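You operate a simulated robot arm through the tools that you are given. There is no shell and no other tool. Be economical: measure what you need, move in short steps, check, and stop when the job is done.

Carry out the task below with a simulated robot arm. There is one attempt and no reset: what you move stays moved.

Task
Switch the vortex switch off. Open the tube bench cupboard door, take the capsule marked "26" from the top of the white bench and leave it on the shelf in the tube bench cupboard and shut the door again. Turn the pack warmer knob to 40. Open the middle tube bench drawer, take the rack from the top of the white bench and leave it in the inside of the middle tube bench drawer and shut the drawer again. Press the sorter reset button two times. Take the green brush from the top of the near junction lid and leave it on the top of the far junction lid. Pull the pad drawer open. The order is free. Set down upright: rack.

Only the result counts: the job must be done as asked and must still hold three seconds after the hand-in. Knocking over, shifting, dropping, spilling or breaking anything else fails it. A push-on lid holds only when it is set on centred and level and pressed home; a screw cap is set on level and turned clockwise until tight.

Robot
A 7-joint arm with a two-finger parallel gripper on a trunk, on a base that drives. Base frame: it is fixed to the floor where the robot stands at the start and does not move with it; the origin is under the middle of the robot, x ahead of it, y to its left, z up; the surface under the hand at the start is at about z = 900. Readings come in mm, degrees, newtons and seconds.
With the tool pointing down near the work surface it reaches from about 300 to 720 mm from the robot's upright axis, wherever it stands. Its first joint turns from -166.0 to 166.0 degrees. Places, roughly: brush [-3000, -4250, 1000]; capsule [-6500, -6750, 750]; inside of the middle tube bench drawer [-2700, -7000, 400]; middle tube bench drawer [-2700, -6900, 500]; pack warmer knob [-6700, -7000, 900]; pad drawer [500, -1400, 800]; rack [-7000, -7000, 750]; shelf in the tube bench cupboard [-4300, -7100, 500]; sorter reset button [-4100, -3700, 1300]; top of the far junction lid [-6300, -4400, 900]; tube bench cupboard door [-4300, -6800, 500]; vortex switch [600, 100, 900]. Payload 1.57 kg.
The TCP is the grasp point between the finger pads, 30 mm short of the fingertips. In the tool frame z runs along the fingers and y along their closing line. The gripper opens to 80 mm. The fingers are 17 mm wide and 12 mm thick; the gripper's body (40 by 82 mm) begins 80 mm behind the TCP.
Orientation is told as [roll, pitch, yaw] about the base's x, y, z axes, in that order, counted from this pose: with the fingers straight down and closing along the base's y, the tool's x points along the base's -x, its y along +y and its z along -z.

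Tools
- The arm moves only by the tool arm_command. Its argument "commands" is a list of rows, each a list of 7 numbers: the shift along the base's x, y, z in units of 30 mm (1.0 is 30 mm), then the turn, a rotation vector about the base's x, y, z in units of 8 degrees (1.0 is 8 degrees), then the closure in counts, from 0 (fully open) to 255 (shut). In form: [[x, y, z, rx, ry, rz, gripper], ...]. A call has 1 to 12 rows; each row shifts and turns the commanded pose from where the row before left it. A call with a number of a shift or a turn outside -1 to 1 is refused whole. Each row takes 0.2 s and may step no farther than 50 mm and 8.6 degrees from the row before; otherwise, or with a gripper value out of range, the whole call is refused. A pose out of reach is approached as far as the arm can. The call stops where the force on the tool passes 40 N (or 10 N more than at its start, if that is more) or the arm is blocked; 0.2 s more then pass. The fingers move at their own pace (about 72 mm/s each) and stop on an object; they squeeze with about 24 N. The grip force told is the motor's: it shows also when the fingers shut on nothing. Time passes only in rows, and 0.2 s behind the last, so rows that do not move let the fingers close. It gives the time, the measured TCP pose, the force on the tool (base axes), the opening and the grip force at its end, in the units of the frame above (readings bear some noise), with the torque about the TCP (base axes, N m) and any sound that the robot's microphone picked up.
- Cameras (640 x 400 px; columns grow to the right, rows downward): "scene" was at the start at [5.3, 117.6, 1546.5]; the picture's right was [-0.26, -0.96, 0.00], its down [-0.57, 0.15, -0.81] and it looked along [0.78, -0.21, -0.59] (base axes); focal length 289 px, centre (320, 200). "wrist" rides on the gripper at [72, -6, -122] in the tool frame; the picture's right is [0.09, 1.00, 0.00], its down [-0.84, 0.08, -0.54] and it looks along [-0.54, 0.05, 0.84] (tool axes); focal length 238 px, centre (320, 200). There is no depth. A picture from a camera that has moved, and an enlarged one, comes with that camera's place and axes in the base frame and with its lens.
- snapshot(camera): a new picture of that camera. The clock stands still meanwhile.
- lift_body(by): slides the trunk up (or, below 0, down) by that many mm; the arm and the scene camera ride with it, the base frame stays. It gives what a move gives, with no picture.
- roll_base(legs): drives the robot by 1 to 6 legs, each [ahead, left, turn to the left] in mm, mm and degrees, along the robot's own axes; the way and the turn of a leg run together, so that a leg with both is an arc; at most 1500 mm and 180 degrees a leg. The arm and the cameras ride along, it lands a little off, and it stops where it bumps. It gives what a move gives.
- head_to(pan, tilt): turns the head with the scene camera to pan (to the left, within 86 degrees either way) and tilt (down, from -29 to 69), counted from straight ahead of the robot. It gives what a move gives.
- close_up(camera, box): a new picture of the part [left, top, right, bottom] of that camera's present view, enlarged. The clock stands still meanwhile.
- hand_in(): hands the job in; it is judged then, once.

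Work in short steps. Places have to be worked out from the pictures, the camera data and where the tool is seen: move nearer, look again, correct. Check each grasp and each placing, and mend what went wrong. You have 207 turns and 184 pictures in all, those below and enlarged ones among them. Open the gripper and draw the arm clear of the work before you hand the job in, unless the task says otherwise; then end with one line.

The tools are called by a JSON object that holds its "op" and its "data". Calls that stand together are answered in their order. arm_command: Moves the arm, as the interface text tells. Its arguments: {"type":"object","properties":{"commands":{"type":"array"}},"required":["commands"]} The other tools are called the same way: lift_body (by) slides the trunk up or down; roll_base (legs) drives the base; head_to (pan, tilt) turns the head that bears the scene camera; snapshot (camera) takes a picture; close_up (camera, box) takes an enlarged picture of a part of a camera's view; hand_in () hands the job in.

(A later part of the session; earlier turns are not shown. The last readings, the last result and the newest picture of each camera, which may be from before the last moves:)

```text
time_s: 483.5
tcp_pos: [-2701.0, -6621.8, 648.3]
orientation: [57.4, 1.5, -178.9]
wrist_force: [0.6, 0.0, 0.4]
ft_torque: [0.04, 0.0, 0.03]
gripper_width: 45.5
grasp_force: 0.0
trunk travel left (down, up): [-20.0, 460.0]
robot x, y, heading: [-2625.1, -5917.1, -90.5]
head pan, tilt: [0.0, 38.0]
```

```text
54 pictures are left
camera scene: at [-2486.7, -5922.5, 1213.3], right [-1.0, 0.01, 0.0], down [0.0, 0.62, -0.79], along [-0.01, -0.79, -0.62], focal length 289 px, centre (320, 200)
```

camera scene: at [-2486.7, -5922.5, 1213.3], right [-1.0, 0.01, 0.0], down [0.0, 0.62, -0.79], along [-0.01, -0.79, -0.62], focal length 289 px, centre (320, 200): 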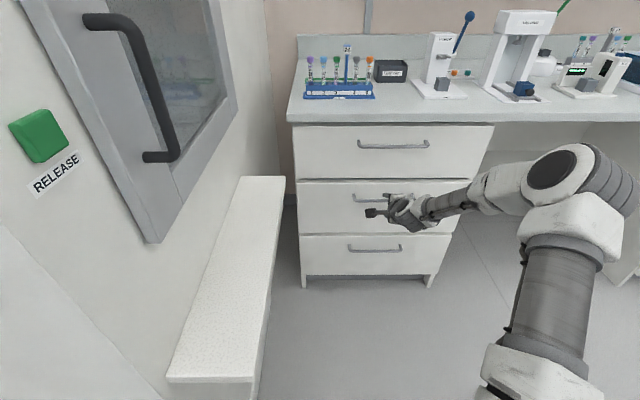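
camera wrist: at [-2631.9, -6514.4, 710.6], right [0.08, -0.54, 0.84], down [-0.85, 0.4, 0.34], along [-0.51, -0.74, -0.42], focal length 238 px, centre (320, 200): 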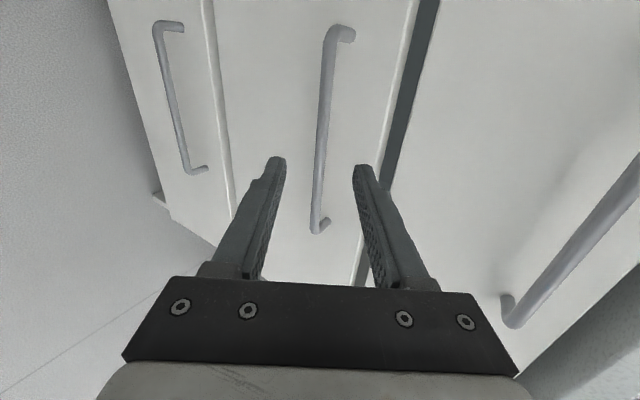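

The bar is right between the fingers. I advance 90 mm along the tool axis.

{"op": "arm_command", "data": {"commands": [[0.05, -0.75, -0.4, 0, 0, 0, 110], [0.05, -0.75, -0.4, 0, 0, 0, 110], [0.05, -0.65, -0.35, 0, 0, 0, 110], [0, -0.5, -0.27, 0, 0, 0, 110]]}}

{"op": "snapshot", "data": {"camera": "wrist"}}

```text
time_s: 484.5
tcp_pos: [-2696.0, -6700.7, 606.4]
orientation: [57.4, 1.5, -178.9]
wrist_force: [0.9, -1.0, 0.1]
ft_torque: [0.01, 0.02, 0.0]
gripper_width: 45.3
grasp_force: 0.1
trunk travel left (down, up): [-20.0, 460.0]
robot x, y, heading: [-2628.1, -5917.4, -90.5]
head pan, tilt: [0.0, 38.0]
```

```text
53 pictures are left
camera wrist: at [-2627.3, -6595.0, 668.7], right [0.08, -0.54, 0.84], down [-0.85, 0.4, 0.34], along [-0.51, -0.74, -0.42], focal length 238 px, centre (320, 200)
```

wrist: 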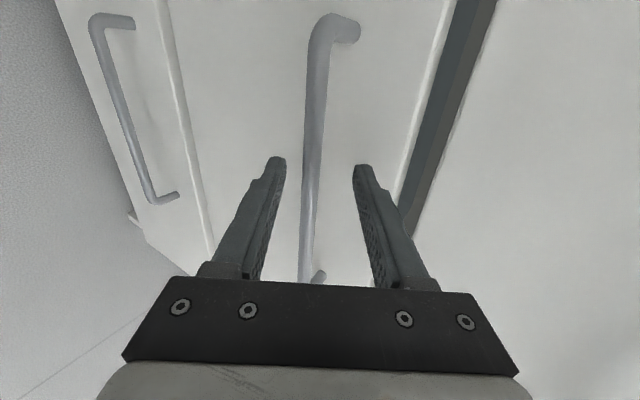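

The bar passes between the pads; I close.

{"op": "arm_command", "data": {"commands": [[0, 0, 0, 0, 0, 0, 200], [0, 0, 0, 0, 0, 0, 255], [0, 0, 0, 0, 0, 0, 255]]}}

```text
time_s: 485.3
tcp_pos: [-2697.2, -6699.4, 601.3]
orientation: [56.9, 1.4, -178.8]
wrist_force: [-0.4, 21.6, -14.9]
ft_torque: [0.54, 0.41, 0.18]
gripper_width: 11.8
grasp_force: 29.0
trunk travel left (down, up): [-20.0, 460.0]
robot x, y, heading: [-2630.7, -5916.0, -90.3]
head pan, tilt: [0.0, 38.0]
```

Gripped. I pull the drawer out by driving back.

{"op": "roll_base", "data": {"legs": [[-150, 0, 0], [-150, 0, 0]]}}

{"op": "snapshot", "data": {"camera": "scene"}}

```text
time_s: 488.2
tcp_pos: [-2697.1, -6401.9, 600.4]
orientation: [57.1, 1.4, -179.0]
wrist_force: [-14.2, 0.4, -28.8]
ft_torque: [0.47, 0.45, 0.08]
gripper_width: 12.1
grasp_force: 29.3
trunk travel left (down, up): [-20.0, 460.0]
robot x, y, heading: [-2624.5, -5616.1, -90.2]
head pan, tilt: [0.0, 38.0]
```

```text
52 pictures are left
camera scene: at [-2485.4, -5626.0, 1213.3], right [-1.0, 0.01, 0.0], down [0.0, 0.62, -0.79], along [0.0, -0.79, -0.62], focal length 289 px, centre (320, 200)
```

scene: 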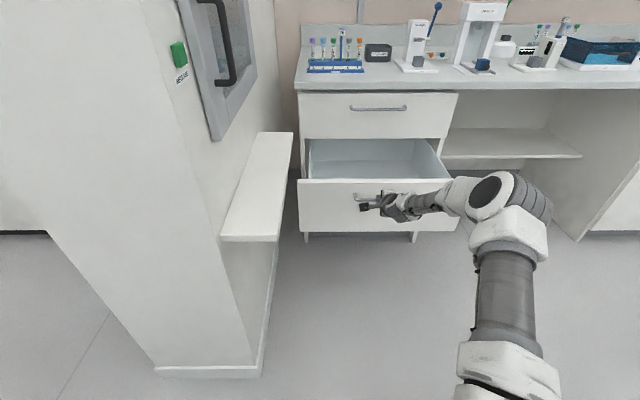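

The drawer is out by about 300 mm. I open the fingers and retreat along the tool axis.

{"op": "arm_command", "data": {"commands": [[0, 0, 0, 0, 0, 0, 90], [0, 0, 0, 0, 0, 0, 60], [0, 0.7, 0.45, 0, 0, 0, 60], [0, 0.8, 0.5, 0, 0, 0, 60], [0, 0.8, 0.5, 0, 0, 0, 0], [0, 0.8, 0.5, 0, 0, 0, 0]]}}

{"op": "roll_base", "data": {"legs": [[-60, 0, 0]]}}

{"op": "lift_body", "data": {"by": 330}}

{"op": "snapshot", "data": {"camera": "scene"}}

```text
time_s: 489.6
tcp_pos: [-2695.9, -6307.4, 662.6]
orientation: [57.2, 1.3, -179.0]
wrist_force: [-0.1, 0.5, -1.4]
ft_torque: [0.0, 0.0, 0.0]
gripper_width: 80.0
grasp_force: 0.0
trunk travel left (down, up): [-20.0, 460.0]
robot x, y, heading: [-2624.8, -5618.5, -90.3]
head pan, tilt: [0.0, 38.0]
```

```text
time_s: 490.6
tcp_pos: [-2694.8, -6249.7, 663.2]
orientation: [57.2, 1.3, -179.2]
wrist_force: [0.0, -0.3, -0.2]
ft_torque: [0.0, 0.0, -0.01]
gripper_width: 80.1
grasp_force: 0.0
trunk travel left (down, up): [-20.0, 460.0]
robot x, y, heading: [-2626.7, -5558.7, -90.2]
head pan, tilt: [0.0, 38.0]
```

```text
time_s: 493.9
tcp_pos: [-2696.0, -6249.2, 992.7]
orientation: [57.0, 1.3, -179.0]
wrist_force: [0.4, -0.5, 0.0]
ft_torque: [0.01, 0.01, 0.03]
gripper_width: 80.0
grasp_force: 0.1
trunk travel left (down, up): [-350.0, 130.0]
robot x, y, heading: [-2625.3, -5555.8, -90.5]
head pan, tilt: [0.0, 38.0]
```

```text
51 pictures are left
camera scene: at [-2484.5, -5565.0, 1543.3], right [-1.0, 0.01, 0.0], down [0.0, 0.62, -0.79], along [-0.01, -0.79, -0.62], focal length 289 px, centre (320, 200)
```

scene: 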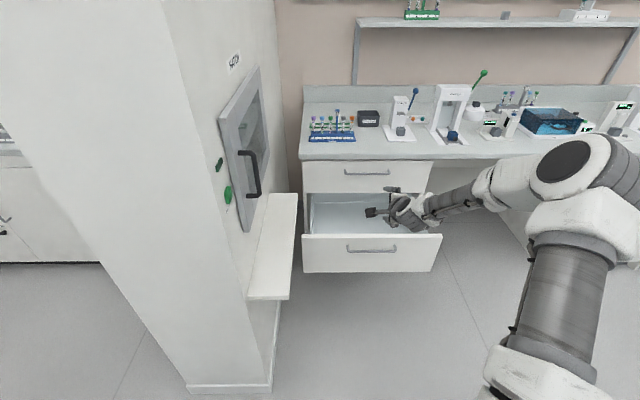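

The drawer is open and empty. I return the tool to pointing down and drive to the white bench for the rack.

{"op": "arm_command", "data": {"commands": [[0, 0.2, 0.3, 0, 0.83, 0.52, 0], [0, 0.2, 0.3, 0, 0.83, 0.52, 0], [0, 0.2, 0.3, 0, 0.83, 0.52, 0], [0, 0.2, 0.3, 0, 0.83, 0.52, 0], [0, 0.2, 0.3, 0, 0.83, 0.52, 0], [0, 0.2, 0.3, 0, 0.83, 0.52, 0], [0, 0.2, 0.3, 0, 0.83, 0.52, 0], [0, 0.2, 0.3, 0, 0.83, 0.52, 0], [0, 0.2, 0.3, 0, 0.83, 0.52, 0], [0, 0.2, 0.3, 0, 0.83, 0.52, 0], [0, 0.2, 0.3, 0, 0.83, 0.52, 0]]}}

{"op": "arm_command", "data": {"commands": [[0, 0.5, 0.2, 1, 0, 0, 0], [0, 0.5, 0.2, 1, 0, 0, 0], [0, 0.5, 0.2, 1, 0, 0, 0], [0, 0.5, 0.2, 1, 0, 0, 0], [0, 0.5, 0.2, 1, 0, 0, 0], [0, 0.5, 0.2, 1, 0, 0, 0], [0, 0.5, 0.2, 1, 0, 0, 0]]}}

{"op": "roll_base", "data": {"legs": [[0, -1480, 0], [0, -1480, 0], [0, -1420, 0], [400, 0, 0]]}}

{"op": "head_to", "data": {"pan": 0, "tilt": 42}}

{"op": "snapshot", "data": {"camera": "scene"}}

{"op": "snapshot", "data": {"camera": "wrist"}}

```text
time_s: 496.3
tcp_pos: [-2696.7, -6183.5, 1091.6]
orientation: [5.6, -56.1, -97.7]
wrist_force: [0.6, -0.4, 0.7]
ft_torque: [0.02, 0.02, -0.01]
gripper_width: 80.2
grasp_force: 0.0
trunk travel left (down, up): [-350.0, 130.0]
robot x, y, heading: [-2620.9, -5554.8, -90.5]
head pan, tilt: [0.0, 38.0]
```

```text
time_s: 497.9
tcp_pos: [-2698.1, -6077.4, 1133.8]
orientation: [-0.6, -0.3, -94.4]
wrist_force: [-0.5, -0.4, -0.6]
ft_torque: [-0.03, 0.01, 0.02]
gripper_width: 80.2
grasp_force: 0.0
trunk travel left (down, up): [-350.0, 130.0]
robot x, y, heading: [-2622.1, -5557.8, -90.5]
head pan, tilt: [0.0, 38.0]
```

```text
time_s: 533.7
tcp_pos: [-7140.0, -6577.6, 1133.6]
orientation: [-0.7, -0.3, -92.5]
wrist_force: [-0.5, 0.2, -0.6]
ft_torque: [0.0, 0.02, -0.02]
gripper_width: 80.1
grasp_force: 0.1
trunk travel left (down, up): [-350.0, 130.0]
robot x, y, heading: [-7083.3, -6054.0, -88.5]
head pan, tilt: [0.0, 38.0]
```

```text
time_s: 534.4
tcp_pos: [-7138.5, -6575.6, 1133.6]
orientation: [-0.7, -0.4, -92.5]
wrist_force: [-0.3, -0.5, 0.2]
ft_torque: [0.02, 0.0, 0.01]
gripper_width: 79.8
grasp_force: 0.1
trunk travel left (down, up): [-350.0, 130.0]
robot x, y, heading: [-7089.6, -6054.0, -88.5]
head pan, tilt: [0.0, 42.0]
```

```text
50 pictures are left
camera scene: at [-6944.2, -6053.9, 1537.4], right [-1.0, -0.03, 0.0], down [-0.02, 0.67, -0.74], along [0.02, -0.74, -0.67], focal length 289 px, centre (320, 200)
```

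scene: 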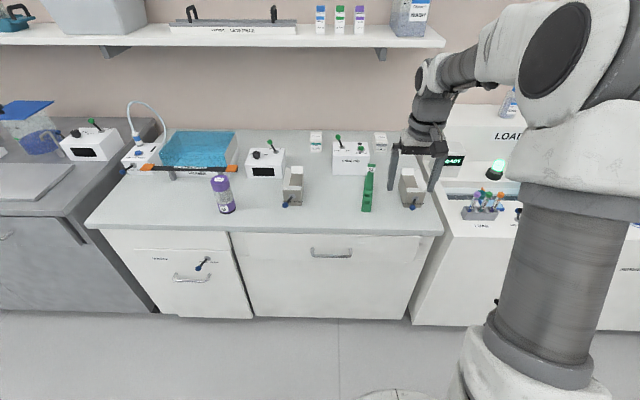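

```text
49 pictures are left
camera wrist: at [-7140.6, -6504.3, 1255.2], right [1.0, 0.05, -0.01], down [0.05, -0.84, 0.55], along [0.02, -0.55, -0.84], focal length 238 px, centre (320, 200)
```

wrist: 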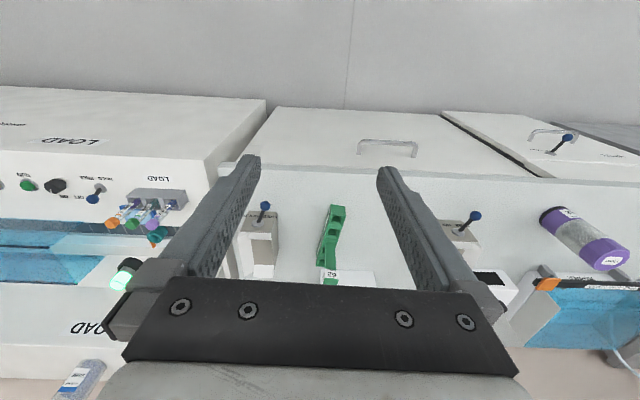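

{"op": "close_up", "data": {"camera": "scene", "box": [335, 145, 405, 225]}}

{"op": "close_up", "data": {"camera": "wrist", "box": [280, 190, 390, 290]}}

```text
5.00 times, centred on (370, 185) of scene
camera zoom: at [-6944.2, -6053.9, 1537.4], right [-1.0, -0.03, 0.0], down [-0.02, 0.67, -0.74], along [0.02, -0.74, -0.67], focal length 1444 px, centre (70, 275)
```

zoom: 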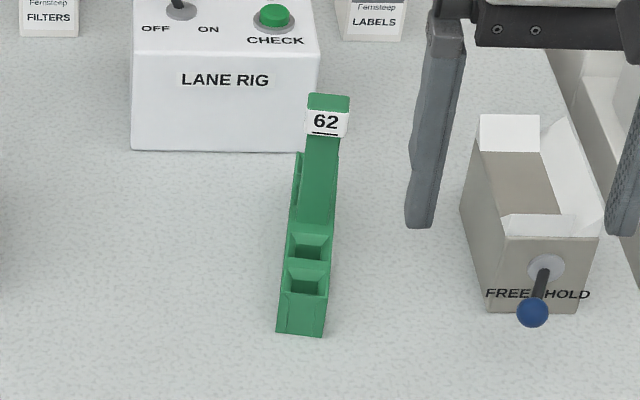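

```text
4.00 times, centred on (335, 240) of wrist
camera zoom: at [-7140.6, -6504.3, 1255.2], right [1.0, 0.05, -0.01], down [0.05, -0.84, 0.55], along [0.02, -0.55, -0.84], focal length 953 px, centre (260, 40)
```

zoom: 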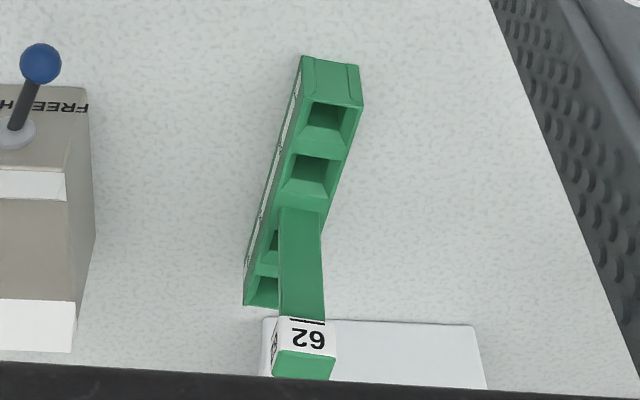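

The rack's mast (sign "62") stands at about [-7101, -6905], top z ≈ 925, the rack turned ~9°. I drive closer and hover over the mast.

{"op": "roll_base", "data": {"legs": [[250, 0, 0]]}}

{"op": "arm_command", "data": {"commands": [[0.5, -0.4, -0.5, 0.08, 0, -0.5, 0], [0.5, -0.4, -0.5, 0, 0, -0.5, 0], [0.2, -0.4, -0.5, 0, 0, 0, 0], [0, -0.4, -0.3, 0, 0, 0, 0]]}}

{"op": "snapshot", "data": {"camera": "wrist"}}

{"op": "close_up", "data": {"camera": "scene", "box": [320, 130, 480, 280]}}

```text
time_s: 536.6
tcp_pos: [-7132.9, -6826.5, 1133.2]
orientation: [-0.7, -0.3, -92.5]
wrist_force: [0.5, -0.3, 0.3]
ft_torque: [0.02, 0.04, -0.01]
gripper_width: 80.1
grasp_force: 0.1
trunk travel left (down, up): [-350.0, 130.0]
robot x, y, heading: [-7078.6, -6301.8, -88.4]
head pan, tilt: [0.0, 42.0]
```

```text
time_s: 537.6
tcp_pos: [-7096.9, -6874.7, 1077.7]
orientation: [-0.7, 0.2, -100.5]
wrist_force: [-0.3, 0.4, 0.1]
ft_torque: [0.01, -0.01, -0.02]
gripper_width: 80.1
grasp_force: 0.1
trunk travel left (down, up): [-350.0, 130.0]
robot x, y, heading: [-7079.9, -6303.6, -88.3]
head pan, tilt: [0.0, 42.0]
```

```text
46 pictures are left
camera wrist: at [-7088.1, -6804.0, 1201.1], right [1.0, -0.09, -0.01], down [-0.07, -0.84, 0.54], along [-0.06, -0.53, -0.84], focal length 238 px, centre (320, 200)
```

wrist: 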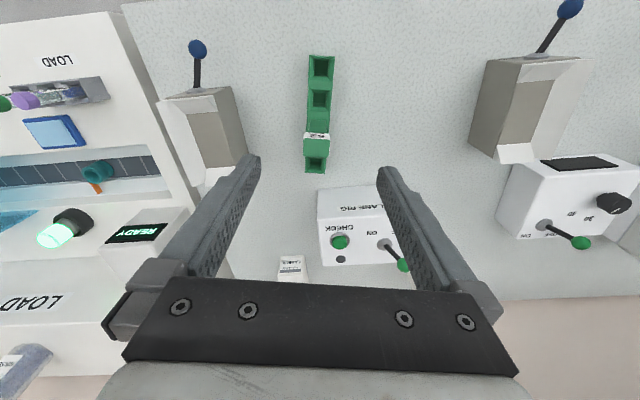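

```text
2.67 times, centred on (400, 205) of scene
camera zoom: at [-6937.6, -6303.7, 1537.4], right [-1.0, -0.03, 0.0], down [-0.02, 0.67, -0.74], along [0.02, -0.74, -0.67], focal length 770 px, centre (107, 187)
```

zoom: 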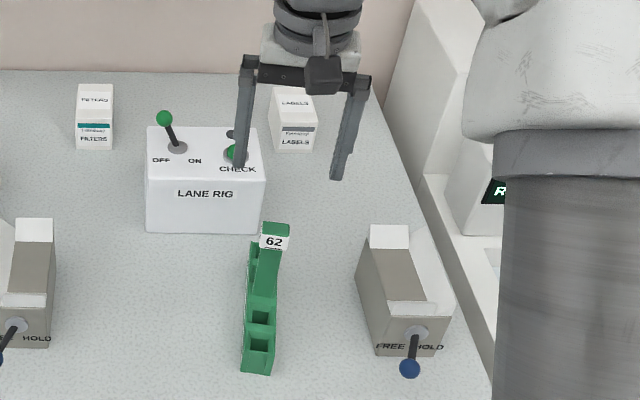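

The mast head is at [-7106, -6902, ~935]. I shift over it and go down with open fingers to z ≈ 950 first for a look.

{"op": "arm_command", "data": {"commands": [[-0.15, -0.45, -0.8, 0, 0, -0.3, 0], [-0.15, -0.45, -0.8, 0, 0, 0, 0], [0, 0, -0.9, 0, 0, 0, 0], [0, 0, -0.9, 0, 0, 0, 0], [0, 0, -0.4, 0, 0, 0, 0]]}}

{"op": "snapshot", "data": {"camera": "wrist"}}

{"op": "close_up", "data": {"camera": "scene", "box": [320, 130, 480, 280]}}

```text
time_s: 538.8
tcp_pos: [-7106.3, -6901.0, 965.1]
orientation: [-0.6, 0.2, -102.9]
wrist_force: [-0.7, -0.5, 0.2]
ft_torque: [0.01, 0.03, -0.01]
gripper_width: 80.1
grasp_force: 0.0
trunk travel left (down, up): [-350.0, 130.0]
robot x, y, heading: [-7075.7, -6303.7, -88.6]
head pan, tilt: [0.0, 42.0]
```

```text
44 pictures are left
camera wrist: at [-7093.1, -6831.7, 1087.3], right [0.99, -0.13, -0.01], down [-0.1, -0.84, 0.54], along [-0.08, -0.53, -0.84], focal length 238 px, centre (320, 200)
```

wrist: 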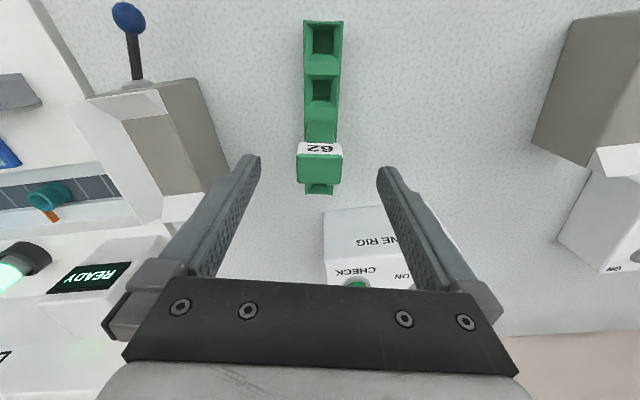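

```text
2.67 times, centred on (400, 205) of scene
camera zoom: at [-6937.6, -6303.7, 1537.4], right [-1.0, -0.03, 0.0], down [-0.02, 0.67, -0.74], along [0.02, -0.74, -0.67], focal length 770 px, centre (107, 187)
```

zoom: 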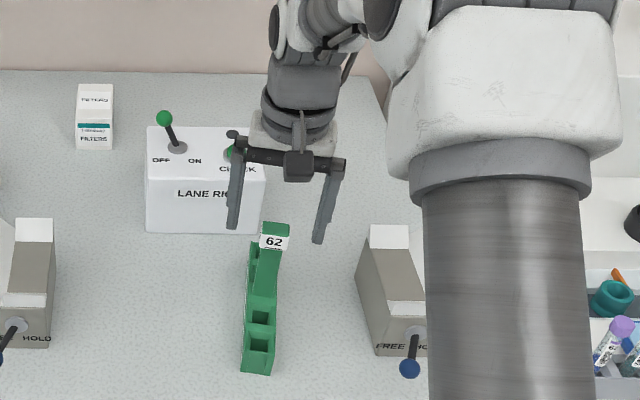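

Well aligned. I descend 75 mm and close on the mast.

{"op": "arm_command", "data": {"commands": [[0, -0.05, -0.8, 0, 0, 0, 0], [0, 0, -0.8, 0, 0, 0, 0], [0, 0, -0.8, 0, 0, 0, 0], [0, 0, 0, 0, 0, 0, 150], [0, 0, 0, 0, 0, 0, 255], [0, 0, 0, 0, 0, 0, 255], [0, 0, 0, 0, 0, 0, 255]]}}

{"op": "snapshot", "data": {"camera": "wrist"}}

```text
time_s: 540.4
tcp_pos: [-7106.5, -6902.1, 892.1]
orientation: [-0.7, 0.2, -102.9]
wrist_force: [0.1, -1.0, 0.0]
ft_torque: [-0.05, -0.02, 0.04]
gripper_width: 30.4
grasp_force: 23.5
trunk travel left (down, up): [-350.0, 130.0]
robot x, y, heading: [-7076.3, -6307.7, -88.7]
head pan, tilt: [0.0, 42.0]
```

```text
42 pictures are left
camera wrist: at [-7094.3, -6832.8, 1015.0], right [0.99, -0.13, -0.01], down [-0.11, -0.84, 0.54], along [-0.08, -0.53, -0.84], focal length 238 px, centre (320, 200)
```

wrist: 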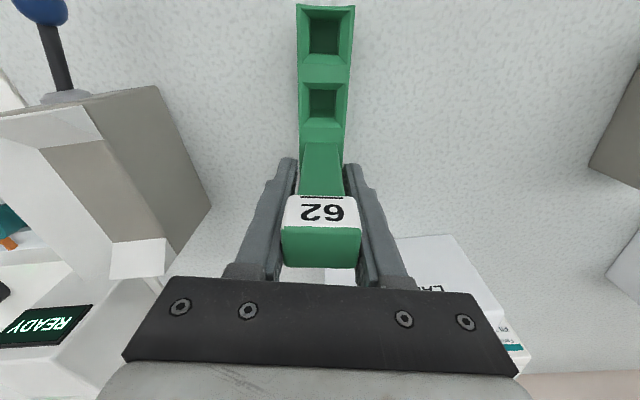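

The rack is held by its mast (30.4 mm). I lift it clear and back away from the bench.

{"op": "arm_command", "data": {"commands": [[0, 0, 0.5, 0, 0, 0, 255], [0, 0, 0.9, 0, 0, 0, 255], [0, 0, 0.95, 0, 0, 0, 255], [0, 0, 0.95, 0, 0, 0, 255], [0, 0.3, 0.95, 0, 0, 0, 255], [0, 0.8, 0.95, 0, 0, 0, 255], [0, 0.9, 0.95, 0, 0, 0, 255], [0, 0.9, 0.95, 0, 0, 0, 255]]}}

{"op": "roll_base", "data": {"legs": [[-700, 0, 0]]}}

{"op": "snapshot", "data": {"camera": "wrist"}}

```text
time_s: 542.2
tcp_pos: [-7107.1, -6816.8, 1105.3]
orientation: [-0.8, 0.2, -102.9]
wrist_force: [1.4, 0.4, -1.2]
ft_torque: [0.0, -0.01, 0.0]
gripper_width: 30.0
grasp_force: 23.9
trunk travel left (down, up): [-350.0, 130.0]
robot x, y, heading: [-7078.5, -6305.4, -88.5]
head pan, tilt: [0.0, 42.0]
```

```text
time_s: 547.1
tcp_pos: [-7125.2, -6129.5, 1106.4]
orientation: [-0.6, 0.2, -102.4]
wrist_force: [0.4, 0.6, -0.8]
ft_torque: [0.01, 0.05, -0.01]
gripper_width: 29.7
grasp_force: 23.8
trunk travel left (down, up): [-350.0, 130.0]
robot x, y, heading: [-7099.5, -5622.9, -88.0]
head pan, tilt: [0.0, 42.0]
```

```text
41 pictures are left
camera wrist: at [-7112.9, -6059.3, 1228.8], right [0.99, -0.12, -0.01], down [-0.1, -0.84, 0.54], along [-0.08, -0.53, -0.84], focal length 238 px, centre (320, 200)
```

wrist: 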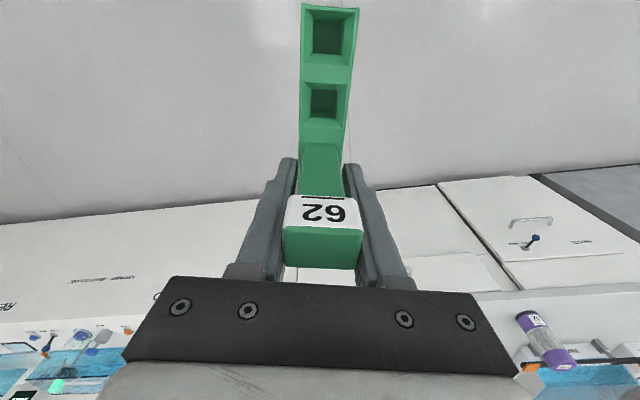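

I carry the rack to the open drawer.

{"op": "roll_base", "data": {"legs": [[0, 0, -2], [0, 1480, 0], [0, 1480, 0], [0, 1440, 0]]}}

{"op": "head_to", "data": {"pan": 0, "tilt": 45}}

{"op": "snapshot", "data": {"camera": "scene"}}

{"op": "snapshot", "data": {"camera": "wrist"}}

```text
time_s: 580.1
tcp_pos: [-2716.8, -6082.4, 1105.9]
orientation: [-0.7, 0.2, -102.1]
wrist_force: [0.0, -0.1, -0.7]
ft_torque: [-0.03, -0.01, -0.03]
gripper_width: 30.0
grasp_force: 23.9
trunk travel left (down, up): [-350.0, 130.0]
robot x, y, heading: [-2691.0, -5567.2, -87.7]
head pan, tilt: [0.0, 42.0]
```

```text
time_s: 580.8
tcp_pos: [-2716.8, -6082.6, 1106.6]
orientation: [-0.8, 0.1, -102.2]
wrist_force: [0.0, -0.3, -0.9]
ft_torque: [-0.03, 0.0, 0.01]
gripper_width: 29.6
grasp_force: 24.6
trunk travel left (down, up): [-350.0, 130.0]
robot x, y, heading: [-2697.1, -5569.0, -87.7]
head pan, tilt: [0.0, 45.0]
```

```text
40 pictures are left
camera scene: at [-2553.5, -5565.3, 1533.1], right [-1.0, -0.04, 0.0], down [-0.03, 0.71, -0.71], along [0.03, -0.71, -0.71], focal length 289 px, centre (320, 200)
```

scene: 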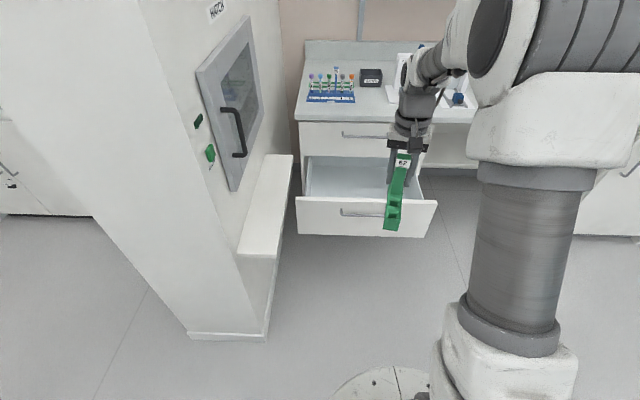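

```text
39 pictures are left
camera wrist: at [-2705.7, -6012.0, 1228.8], right [0.99, -0.12, -0.01], down [-0.1, -0.84, 0.54], along [-0.07, -0.53, -0.84], focal length 238 px, centre (320, 200)
```

wrist: 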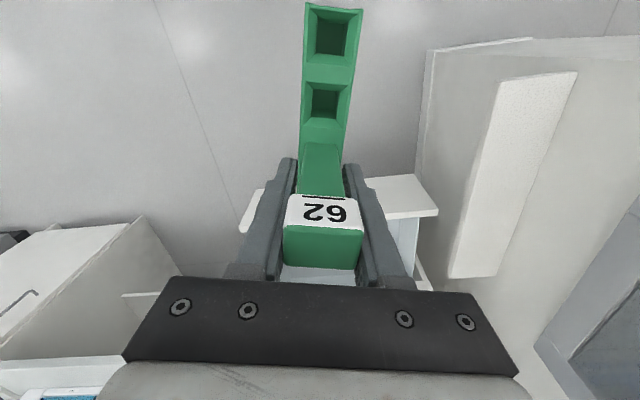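

The drawer spans x ≈ -3010..-2420, front panel top z ≈ 657. I drive in moderately and reach the rack over the opening.

{"op": "roll_base", "data": {"legs": [[355, 0, -2]]}}

{"op": "arm_command", "data": {"commands": [[0, -0.8, -0.2, 0, 0, 0.8, 255], [0, -0.8, -0.2, 0, 0, 0.8, 255], [0, -0.8, -0.2, 0, 0, 0.3, 255], [0, -0.8, -0.2, 0, 0, 0, 255], [0, -0.8, -0.2, 0, 0, 0, 255], [0, -0.8, 0, 0, 0, 0, 255]]}}

{"op": "snapshot", "data": {"camera": "scene"}}

{"op": "snapshot", "data": {"camera": "wrist"}}

```text
time_s: 583.6
tcp_pos: [-2724.9, -6433.6, 1106.3]
orientation: [-0.7, 0.2, -104.0]
wrist_force: [0.1, 0.1, -1.0]
ft_torque: [-0.03, 0.01, -0.02]
gripper_width: 29.6
grasp_force: 23.2
trunk travel left (down, up): [-350.0, 130.0]
robot x, y, heading: [-2684.6, -5922.5, -89.3]
head pan, tilt: [0.0, 45.0]
```

```text
time_s: 585.0
tcp_pos: [-2723.7, -6579.9, 1077.4]
orientation: [-0.7, 0.2, -88.8]
wrist_force: [-0.2, 0.4, -1.4]
ft_torque: [-0.01, 0.04, 0.01]
gripper_width: 29.5
grasp_force: 24.1
trunk travel left (down, up): [-350.0, 130.0]
robot x, y, heading: [-2684.6, -5924.2, -89.6]
head pan, tilt: [0.0, 45.0]
```

```text
38 pictures are left
camera scene: at [-2545.1, -5922.6, 1533.0], right [-1.0, -0.01, 0.0], down [-0.01, 0.71, -0.71], along [0.01, -0.71, -0.71], focal length 289 px, centre (320, 200)
```

scene: 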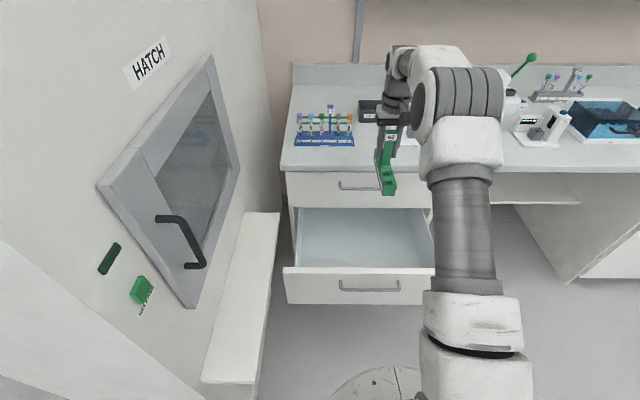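

```text
37 pictures are left
camera wrist: at [-2729.4, -6509.0, 1199.7], right [0.99, 0.11, -0.01], down [0.1, -0.84, 0.54], along [0.05, -0.54, -0.84], focal length 238 px, centre (320, 200)
```

wrist: 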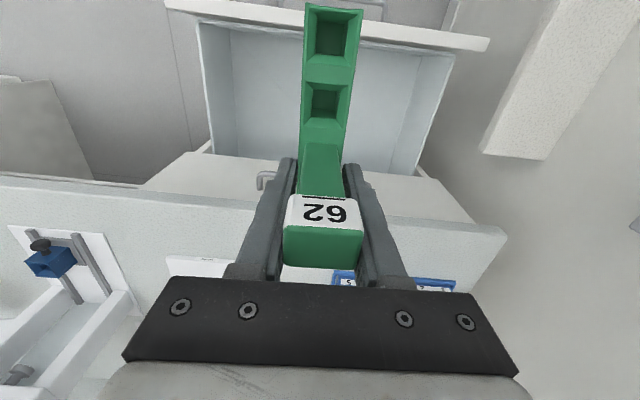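

Over the opening. I shift 30 mm further in and lower the trunk most of the way, then check.

{"op": "arm_command", "data": {"commands": [[0, -0.5, 0, 0, 0, 0, 255], [0, -0.5, 0, 0, 0, 0, 255]]}}

{"op": "lift_body", "data": {"by": -260}}

{"op": "snapshot", "data": {"camera": "scene"}}

{"op": "snapshot", "data": {"camera": "wrist"}}

```text
time_s: 585.6
tcp_pos: [-2723.9, -6607.3, 1075.4]
orientation: [-0.7, 0.3, -88.8]
wrist_force: [0.1, 0.4, 0.1]
ft_torque: [-0.02, -0.01, 0.0]
gripper_width: 29.3
grasp_force: 24.1
trunk travel left (down, up): [-350.0, 130.0]
robot x, y, heading: [-2686.9, -5922.9, -89.4]
head pan, tilt: [0.0, 45.0]
```

```text
time_s: 588.3
tcp_pos: [-2724.4, -6608.5, 817.7]
orientation: [-0.8, 0.2, -88.8]
wrist_force: [0.2, -0.4, -0.2]
ft_torque: [0.02, -0.01, 0.03]
gripper_width: 29.7
grasp_force: 24.1
trunk travel left (down, up): [-90.0, 390.0]
robot x, y, heading: [-2685.5, -5926.4, -89.4]
head pan, tilt: [0.0, 45.0]
```

```text
36 pictures are left
camera scene: at [-2545.1, -5922.5, 1273.1], right [-1.0, -0.01, 0.0], down [-0.01, 0.71, -0.71], along [0.01, -0.71, -0.71], focal length 289 px, centre (320, 200)
```

scene: 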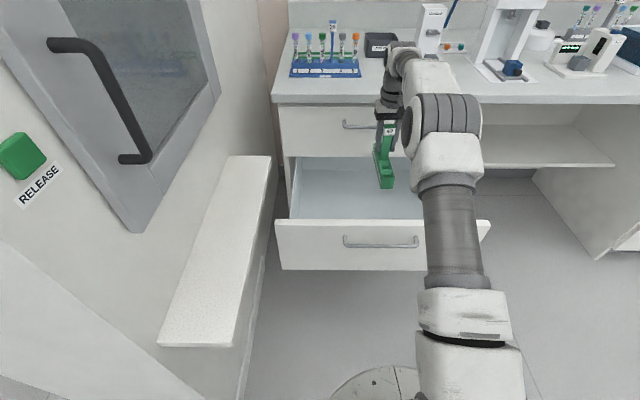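

```text
35 pictures are left
camera wrist: at [-2729.8, -6537.3, 939.0], right [0.99, 0.11, -0.01], down [0.1, -0.84, 0.54], along [0.05, -0.54, -0.84], focal length 238 px, centre (320, 200)
```

wrist: 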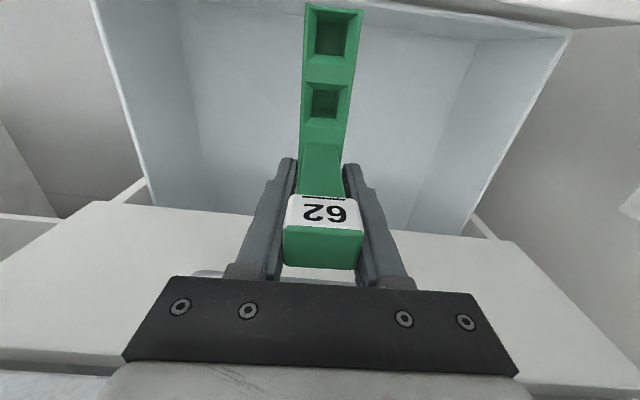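

Still clear. I lower the trunk the rest, then the arm stepwise until touch.

{"op": "lift_body", "data": {"by": -85}}

{"op": "arm_command", "data": {"commands": [[0, 0, -0.6, 0, 0, 0, 255], [0, 0, -0.6, 0, 0, 0, 255], [0, 0, -0.5, 0, 0, 0, 255], [0, 0, -0.4, 0, 0, 0, 255]]}}

{"op": "snapshot", "data": {"camera": "scene"}}

{"op": "snapshot", "data": {"camera": "wrist"}}

```text
time_s: 589.5
tcp_pos: [-2724.7, -6608.5, 731.2]
orientation: [-0.8, 0.2, -88.8]
wrist_force: [-0.3, -0.5, -0.9]
ft_torque: [0.02, -0.01, 0.01]
gripper_width: 29.5
grasp_force: 23.7
trunk travel left (down, up): [-5.0, 475.0]
robot x, y, heading: [-2682.6, -5920.6, -89.4]
head pan, tilt: [0.0, 45.0]
```

```text
time_s: 590.5
tcp_pos: [-2724.0, -6607.8, 667.7]
orientation: [-0.7, 0.2, -88.8]
wrist_force: [-1.1, -0.1, -0.8]
ft_torque: [0.01, -0.02, -0.01]
gripper_width: 29.7
grasp_force: 24.0
trunk travel left (down, up): [-5.0, 475.0]
robot x, y, heading: [-2689.1, -5926.2, -89.4]
head pan, tilt: [0.0, 45.0]
```

```text
34 pictures are left
camera scene: at [-2545.1, -5922.4, 1188.1], right [-1.0, -0.01, 0.0], down [-0.01, 0.71, -0.71], along [0.01, -0.71, -0.71], focal length 289 px, centre (320, 200)
```

scene: 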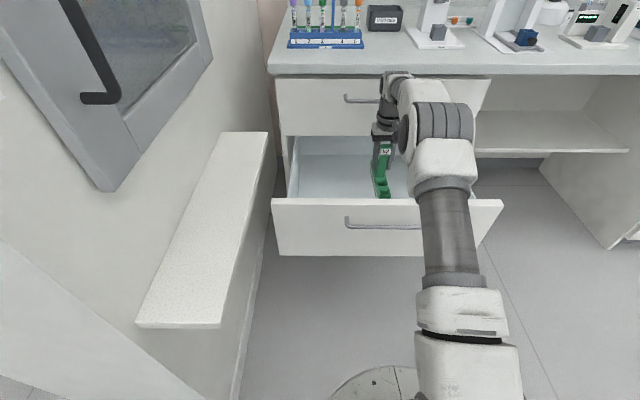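

```text
33 pictures are left
camera wrist: at [-2729.8, -6537.4, 790.0], right [0.99, 0.11, -0.01], down [0.1, -0.84, 0.54], along [0.05, -0.54, -0.84], focal length 238 px, centre (320, 200)
```

wrist: 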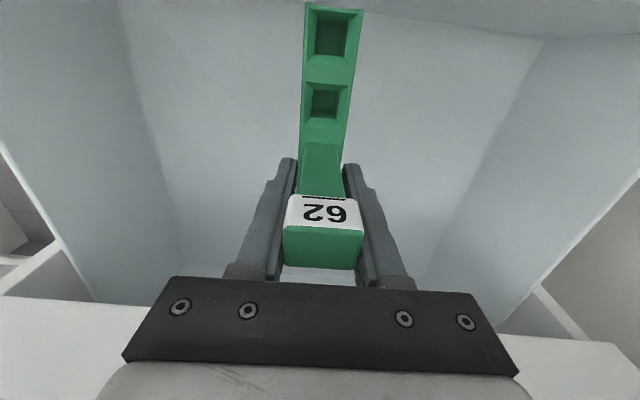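

Inside the drawer. I keep lowering in small steps.

{"op": "arm_command", "data": {"commands": [[0, 0, -0.3, 0, 0, 0, 255], [0, 0, -0.25, 0, 0, 0, 255], [0, 0, -0.2, 0, 0, 0, 255], [0, 0, -0.15, 0, 0, 0, 255], [0, 0, -0.15, 0, 0, 0, 255], [0, 0, -0.15, 0, 0, 0, 255], [0, 0, 0, 0, 0, 0, 255]]}}

```text
time_s: 592.1
tcp_pos: [-2723.9, -6607.3, 634.2]
orientation: [-0.8, 0.3, -88.8]
wrist_force: [-1.1, 0.1, -0.9]
ft_torque: [0.02, 0.04, -0.02]
gripper_width: 29.4
grasp_force: 23.8
trunk travel left (down, up): [-5.0, 475.0]
robot x, y, heading: [-2686.3, -5923.5, -89.3]
head pan, tilt: [0.0, 45.0]
```

{"op": "arm_command", "data": {"commands": [[0, 0, -0.15, 0, 0, 0, 255], [0, 0, -0.15, 0, 0, 0, 255], [0, 0, -0.15, 0, 0, 0, 255], [0, 0, -0.15, 0, 0, 0, 255], [0, 0, -0.15, 0, 0, 0, 255], [0, 0, 0, 0, 0, 0, 255]]}}

{"op": "close_up", "data": {"camera": "scene", "box": [280, 120, 480, 250]}}

```text
time_s: 593.5
tcp_pos: [-2723.5, -6607.4, 610.3]
orientation: [-0.7, 0.2, -88.8]
wrist_force: [0.1, 0.7, -1.0]
ft_torque: [-0.01, -0.05, 0.02]
gripper_width: 29.6
grasp_force: 23.7
trunk travel left (down, up): [-5.0, 475.0]
robot x, y, heading: [-2684.0, -5927.4, -89.6]
head pan, tilt: [0.0, 45.0]
```

```text
3.08 times, centred on (380, 185) of scene
camera zoom: at [-2545.1, -5922.5, 1188.0], right [-1.0, -0.01, 0.0], down [-0.01, 0.71, -0.71], along [0.01, -0.71, -0.71], focal length 889 px, centre (135, 246)
```

zoom: 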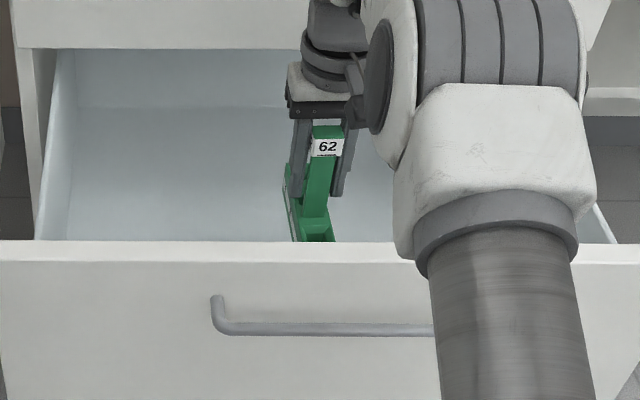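

No contact yet; continuing down.

{"op": "arm_command", "data": {"commands": [[0, 0, -0.2, 0, 0, 0, 255], [0, 0, -0.15, 0, 0, 0, 255], [0, 0, -0.15, 0, 0, 0, 255], [0, 0, -0.15, 0, 0, 0, 255], [0, 0, -0.15, 0, 0, 0, 255], [0, 0, -0.15, 0, 0, 0, 255], [0, 0, -0.15, 0, 0, 0, 255], [0, 0, 0, 0, 0, 0, 255]]}}

```text
time_s: 595.3
tcp_pos: [-2724.6, -6608.8, 576.8]
orientation: [-0.7, 0.2, -88.8]
wrist_force: [-0.6, -0.5, -0.7]
ft_torque: [0.01, 0.02, 0.0]
gripper_width: 29.8
grasp_force: 23.7
trunk travel left (down, up): [-5.0, 475.0]
robot x, y, heading: [-2683.0, -5922.0, -89.5]
head pan, tilt: [0.0, 45.0]
```

{"op": "arm_command", "data": {"commands": [[0, 0, -0.15, 0, 0, 0, 255], [0, 0, -0.15, 0, 0, 0, 255], [0, 0, -0.15, 0, 0, 0, 255], [0, 0, -0.15, 0, 0, 0, 255], [0, 0, -0.15, 0, 0, 0, 255], [0, 0, -0.15, 0, 0, 0, 255], [0, 0, -0.15, 0, 0, 0, 255], [0, 0, 0, 0, 0, 0, 255]]}}

{"op": "snapshot", "data": {"camera": "wrist"}}

```text
time_s: 597.1
tcp_pos: [-2723.9, -6607.1, 546.1]
orientation: [-0.6, 0.3, -88.7]
wrist_force: [1.1, -0.4, -1.1]
ft_torque: [-0.01, 0.01, 0.02]
gripper_width: 29.4
grasp_force: 24.3
trunk travel left (down, up): [-5.0, 475.0]
robot x, y, heading: [-2685.1, -5924.4, -89.3]
head pan, tilt: [0.0, 45.0]
```

```text
31 pictures are left
camera wrist: at [-2729.5, -6537.4, 667.9], right [0.99, 0.11, -0.01], down [0.1, -0.84, 0.54], along [0.05, -0.54, -0.84], focal length 238 px, centre (320, 200)
```

wrist: 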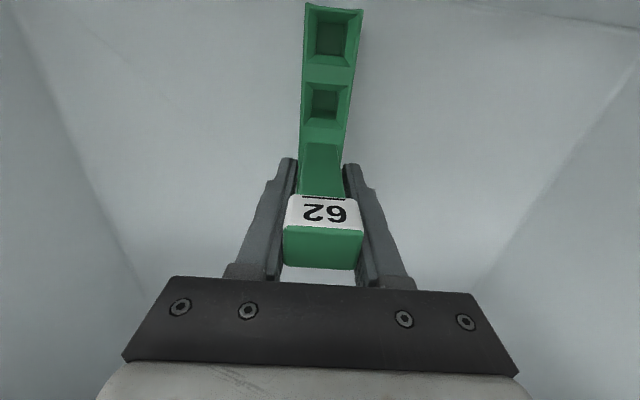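

Still no contact; a few more steps.

{"op": "arm_command", "data": {"commands": [[0, 0, -0.12, 0, 0, 0, 255], [0, 0, -0.12, 0, 0, 0, 255], [0, 0, -0.12, 0, 0, 0, 255], [0, 0, -0.12, 0, 0, 0, 255], [0, 0, -0.12, 0, 0, 0, 255], [0, 0, -0.12, 0, 0, 0, 255], [0, 0, -0.12, 0, 0, 0, 255], [0, 0, -0.12, 0, 0, 0, 255], [0, 0, 0, 0, 0, 0, 255]]}}

```text
time_s: 599.1
tcp_pos: [-2724.1, -6607.7, 516.6]
orientation: [-0.7, 0.3, -88.8]
wrist_force: [-0.1, 0.4, -0.7]
ft_torque: [-0.02, 0.03, 0.01]
gripper_width: 29.5
grasp_force: 24.2
trunk travel left (down, up): [-5.0, 475.0]
robot x, y, heading: [-2683.2, -5920.9, -89.5]
head pan, tilt: [0.0, 45.0]
```

{"op": "arm_command", "data": {"commands": [[0, 0, -0.12, 0, 0, 0, 255], [0, 0, -0.12, 0, 0, 0, 255], [0, 0, -0.12, 0, 0, 0, 255], [0, 0, -0.12, 0, 0, 0, 255], [0, 0, -0.12, 0, 0, 0, 255], [0, 0, -0.12, 0, 0, 0, 255], [0, 0, 0, 0, 0, 0, 255]]}}

{"op": "close_up", "data": {"camera": "scene", "box": [260, 60, 500, 260]}}

```text
time_s: 600.7
tcp_pos: [-2725.7, -6608.7, 496.8]
orientation: [-0.6, 0.0, -88.8]
wrist_force: [-0.2, -1.0, 23.6]
ft_torque: [0.08, -0.23, -0.01]
gripper_width: 29.5
grasp_force: 23.9
trunk travel left (down, up): [-5.0, 475.0]
robot x, y, heading: [-2684.5, -5921.9, -89.3]
head pan, tilt: [0.0, 45.0]
```

```text
2.00 times, centred on (380, 160) of scene
camera zoom: at [-2545.1, -5920.8, 1188.1], right [-1.0, -0.01, 0.0], down [-0.01, 0.71, -0.71], along [0.01, -0.71, -0.71], focal length 578 px, centre (200, 280)
```

zoom: 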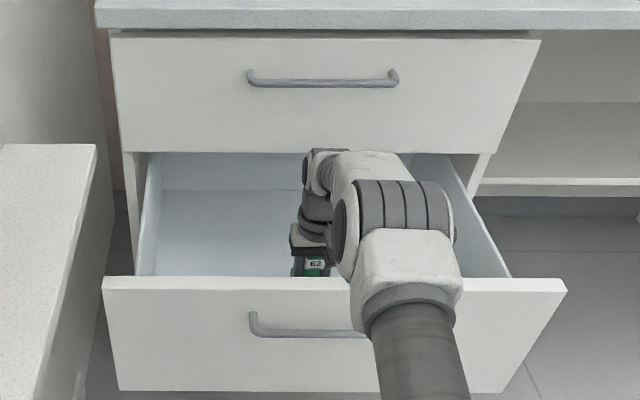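

Contact with the drawer floor (24 N). I ease off, release, and raise the hand.

{"op": "arm_command", "data": {"commands": [[0, 0, 0.05, 0, 0, 0, 255], [0, 0, 0, 0, 0, 0, 120], [0, 0, 0, 0, 0, 0, 40], [0, 0, 0, 0, 0, 0, 0], [0, 0, 0.4, 0, 0, 0, 0], [0, 0, 0.6, 0, 0, 0, 0], [0, 0, 0.8, 0, 0, 0, 0], [0, 0, 0.8, 0, 0, 0, 0]]}}

{"op": "snapshot", "data": {"camera": "wrist"}}

```text
time_s: 602.5
tcp_pos: [-2723.2, -6607.6, 575.0]
orientation: [-0.7, 0.3, -88.8]
wrist_force: [-0.1, 0.4, 0.3]
ft_torque: [0.02, 0.0, 0.01]
gripper_width: 80.0
grasp_force: 0.1
trunk travel left (down, up): [-5.0, 475.0]
robot x, y, heading: [-2683.7, -5924.4, -89.5]
head pan, tilt: [0.0, 45.0]
```

```text
29 pictures are left
camera wrist: at [-2728.7, -6536.9, 696.9], right [0.99, 0.11, -0.01], down [0.1, -0.84, 0.54], along [0.05, -0.54, -0.84], focal length 238 px, centre (320, 200)
```

wrist: 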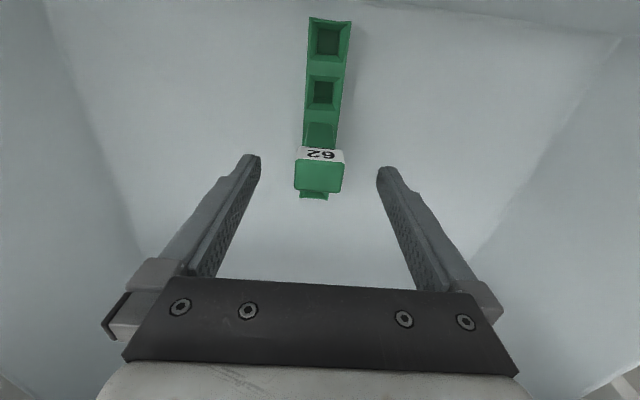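

The rack stands upright in the drawer. I raise the hand out, back off, and tilt the tool to push the drawer shut.

{"op": "lift_body", "data": {"by": 270}}

{"op": "roll_base", "data": {"legs": [[-330, 0, 0]]}}

{"op": "arm_command", "data": {"commands": [[0, 0.1, 0.3, -1, 0, 0, 255], [0, 0.1, 0.3, -1, 0, 0, 255], [0, 0.1, 0.3, -1, 0, 0, 255], [0, 0.1, 0.3, -1, 0, 0, 255], [0, 0.1, 0.3, -1, 0, 0, 255], [0, 0.1, 0.3, -1, 0, 0, 255], [0, 0.1, 0.3, -1, 0, 0, 255]]}}

{"op": "snapshot", "data": {"camera": "scene"}}

```text
time_s: 605.3
tcp_pos: [-2723.8, -6607.7, 843.3]
orientation: [-0.7, 0.2, -88.8]
wrist_force: [0.5, 0.7, 0.6]
ft_torque: [-0.01, 0.02, 0.0]
gripper_width: 79.9
grasp_force: 0.1
trunk travel left (down, up): [-275.0, 205.0]
robot x, y, heading: [-2682.7, -5922.4, -89.3]
head pan, tilt: [0.0, 45.0]
```

```text
time_s: 608.0
tcp_pos: [-2725.1, -6271.9, 844.1]
orientation: [-0.6, 0.2, -88.8]
wrist_force: [-0.3, -0.8, 1.3]
ft_torque: [0.0, 0.01, 0.03]
gripper_width: 79.8
grasp_force: 0.2
trunk travel left (down, up): [-275.0, 205.0]
robot x, y, heading: [-2689.9, -5588.4, -89.4]
head pan, tilt: [0.0, 45.0]
```

```text
time_s: 609.6
tcp_pos: [-2725.5, -6250.4, 907.3]
orientation: [-2.7, -55.9, -87.7]
wrist_force: [0.1, 0.0, -0.2]
ft_torque: [0.0, -0.01, 0.03]
gripper_width: 0.0
grasp_force: 21.3
trunk travel left (down, up): [-275.0, 205.0]
robot x, y, heading: [-2689.3, -5586.0, -89.3]
head pan, tilt: [0.0, 45.0]
```

```text
28 pictures are left
camera scene: at [-2548.0, -5586.6, 1458.1], right [-1.0, -0.01, 0.0], down [-0.01, 0.71, -0.71], along [0.01, -0.71, -0.71], focal length 289 px, centre (320, 200)
```

scene: 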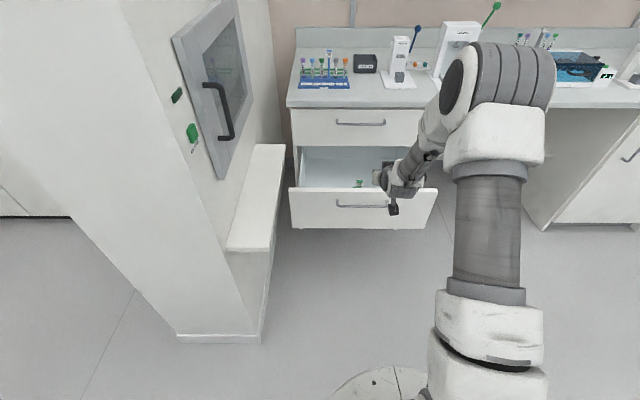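

I lower to push just below the handle, then drive forward to push the drawer in.

{"op": "lift_body", "data": {"by": -272}}

{"op": "arm_command", "data": {"commands": [[0, 0, -0.9, 0, 0, 0, 255], [0, 0, -0.9, 0, 0, 0, 255], [0, 0, -0.9, 0, 0, 0, 255], [0, 0, -0.3, 0, 0, 0, 255]]}}

{"op": "snapshot", "data": {"camera": "wrist"}}

```text
time_s: 612.4
tcp_pos: [-2725.5, -6250.6, 635.4]
orientation: [-2.5, -55.7, -87.7]
wrist_force: [0.2, 0.6, -0.3]
ft_torque: [0.02, -0.01, -0.05]
gripper_width: 0.3
grasp_force: 21.5
trunk travel left (down, up): [-3.0, 477.0]
robot x, y, heading: [-2686.7, -5586.5, -89.2]
head pan, tilt: [0.0, 45.0]
```

```text
time_s: 613.4
tcp_pos: [-2724.1, -6251.7, 545.8]
orientation: [-2.5, -55.7, -87.7]
wrist_force: [-0.7, 0.4, 0.3]
ft_torque: [-0.03, 0.0, 0.05]
gripper_width: 0.2
grasp_force: 21.3
trunk travel left (down, up): [-3.0, 477.0]
robot x, y, heading: [-2683.8, -5585.7, -89.5]
head pan, tilt: [0.0, 45.0]
```

```text
27 pictures are left
camera wrist: at [-2731.0, -6110.6, 555.4], right [0.99, 0.05, -0.1], down [0.1, -0.02, 0.99], along [0.05, -1.0, -0.03], focal length 238 px, centre (320, 200)
```

wrist: 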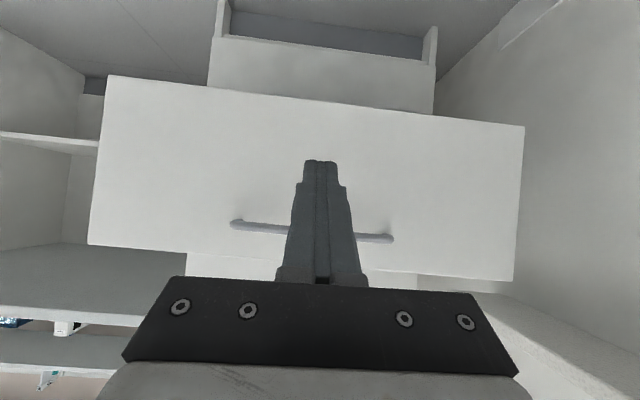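

Lined up below the handle in the panel's middle. I push the drawer in.

{"op": "roll_base", "data": {"legs": [[200, 0, 0], [230, 0, 0]]}}

{"op": "arm_command", "data": {"commands": [[0, -0.5, 0, 0, 0, 0, 255], [0, -0.5, 0, 0, 0, 0, 255], [0, -0.4, 0, 0, 0, 0, 255], [0, -0.3, 0, 0, 0, 0, 255], [0, -0.3, 0, 0, 0, 0, 255]]}}

{"op": "snapshot", "data": {"camera": "scene"}}

```text
time_s: 617.1
tcp_pos: [-2714.3, -6685.1, 544.9]
orientation: [-2.6, -55.8, -87.2]
wrist_force: [-0.4, 0.1, -0.4]
ft_torque: [0.01, 0.01, 0.04]
gripper_width: 0.0
grasp_force: 21.4
trunk travel left (down, up): [-3.0, 477.0]
robot x, y, heading: [-2683.0, -6024.1, -89.0]
head pan, tilt: [0.0, 45.0]
```

```text
time_s: 617.9
tcp_pos: [-2714.7, -6722.7, 544.4]
orientation: [-2.6, -55.3, -87.3]
wrist_force: [1.0, 15.2, 8.6]
ft_torque: [0.15, 0.03, -0.03]
gripper_width: 0.2
grasp_force: 21.6
trunk travel left (down, up): [-3.0, 477.0]
robot x, y, heading: [-2684.8, -6018.5, -89.2]
head pan, tilt: [0.0, 45.0]
stopped in row 4: the force on the tool passed its limit at 56 N (the readings are from after the stop); the commanded pose is now the measured one
```

```text
26 pictures are left
camera scene: at [-2542.5, -6018.3, 1186.1], right [-1.0, -0.02, 0.0], down [-0.01, 0.71, -0.71], along [0.01, -0.71, -0.71], focal length 289 px, centre (320, 200)
```

scene: 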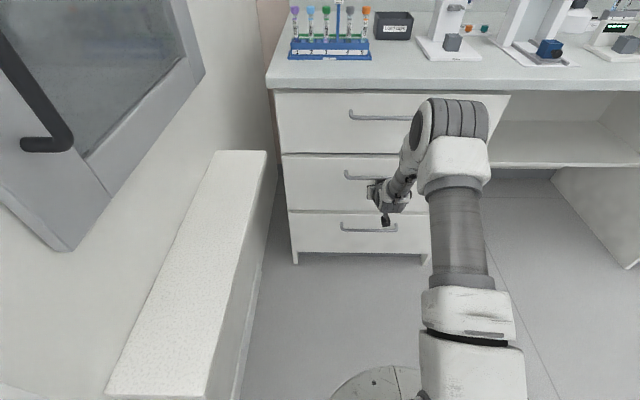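

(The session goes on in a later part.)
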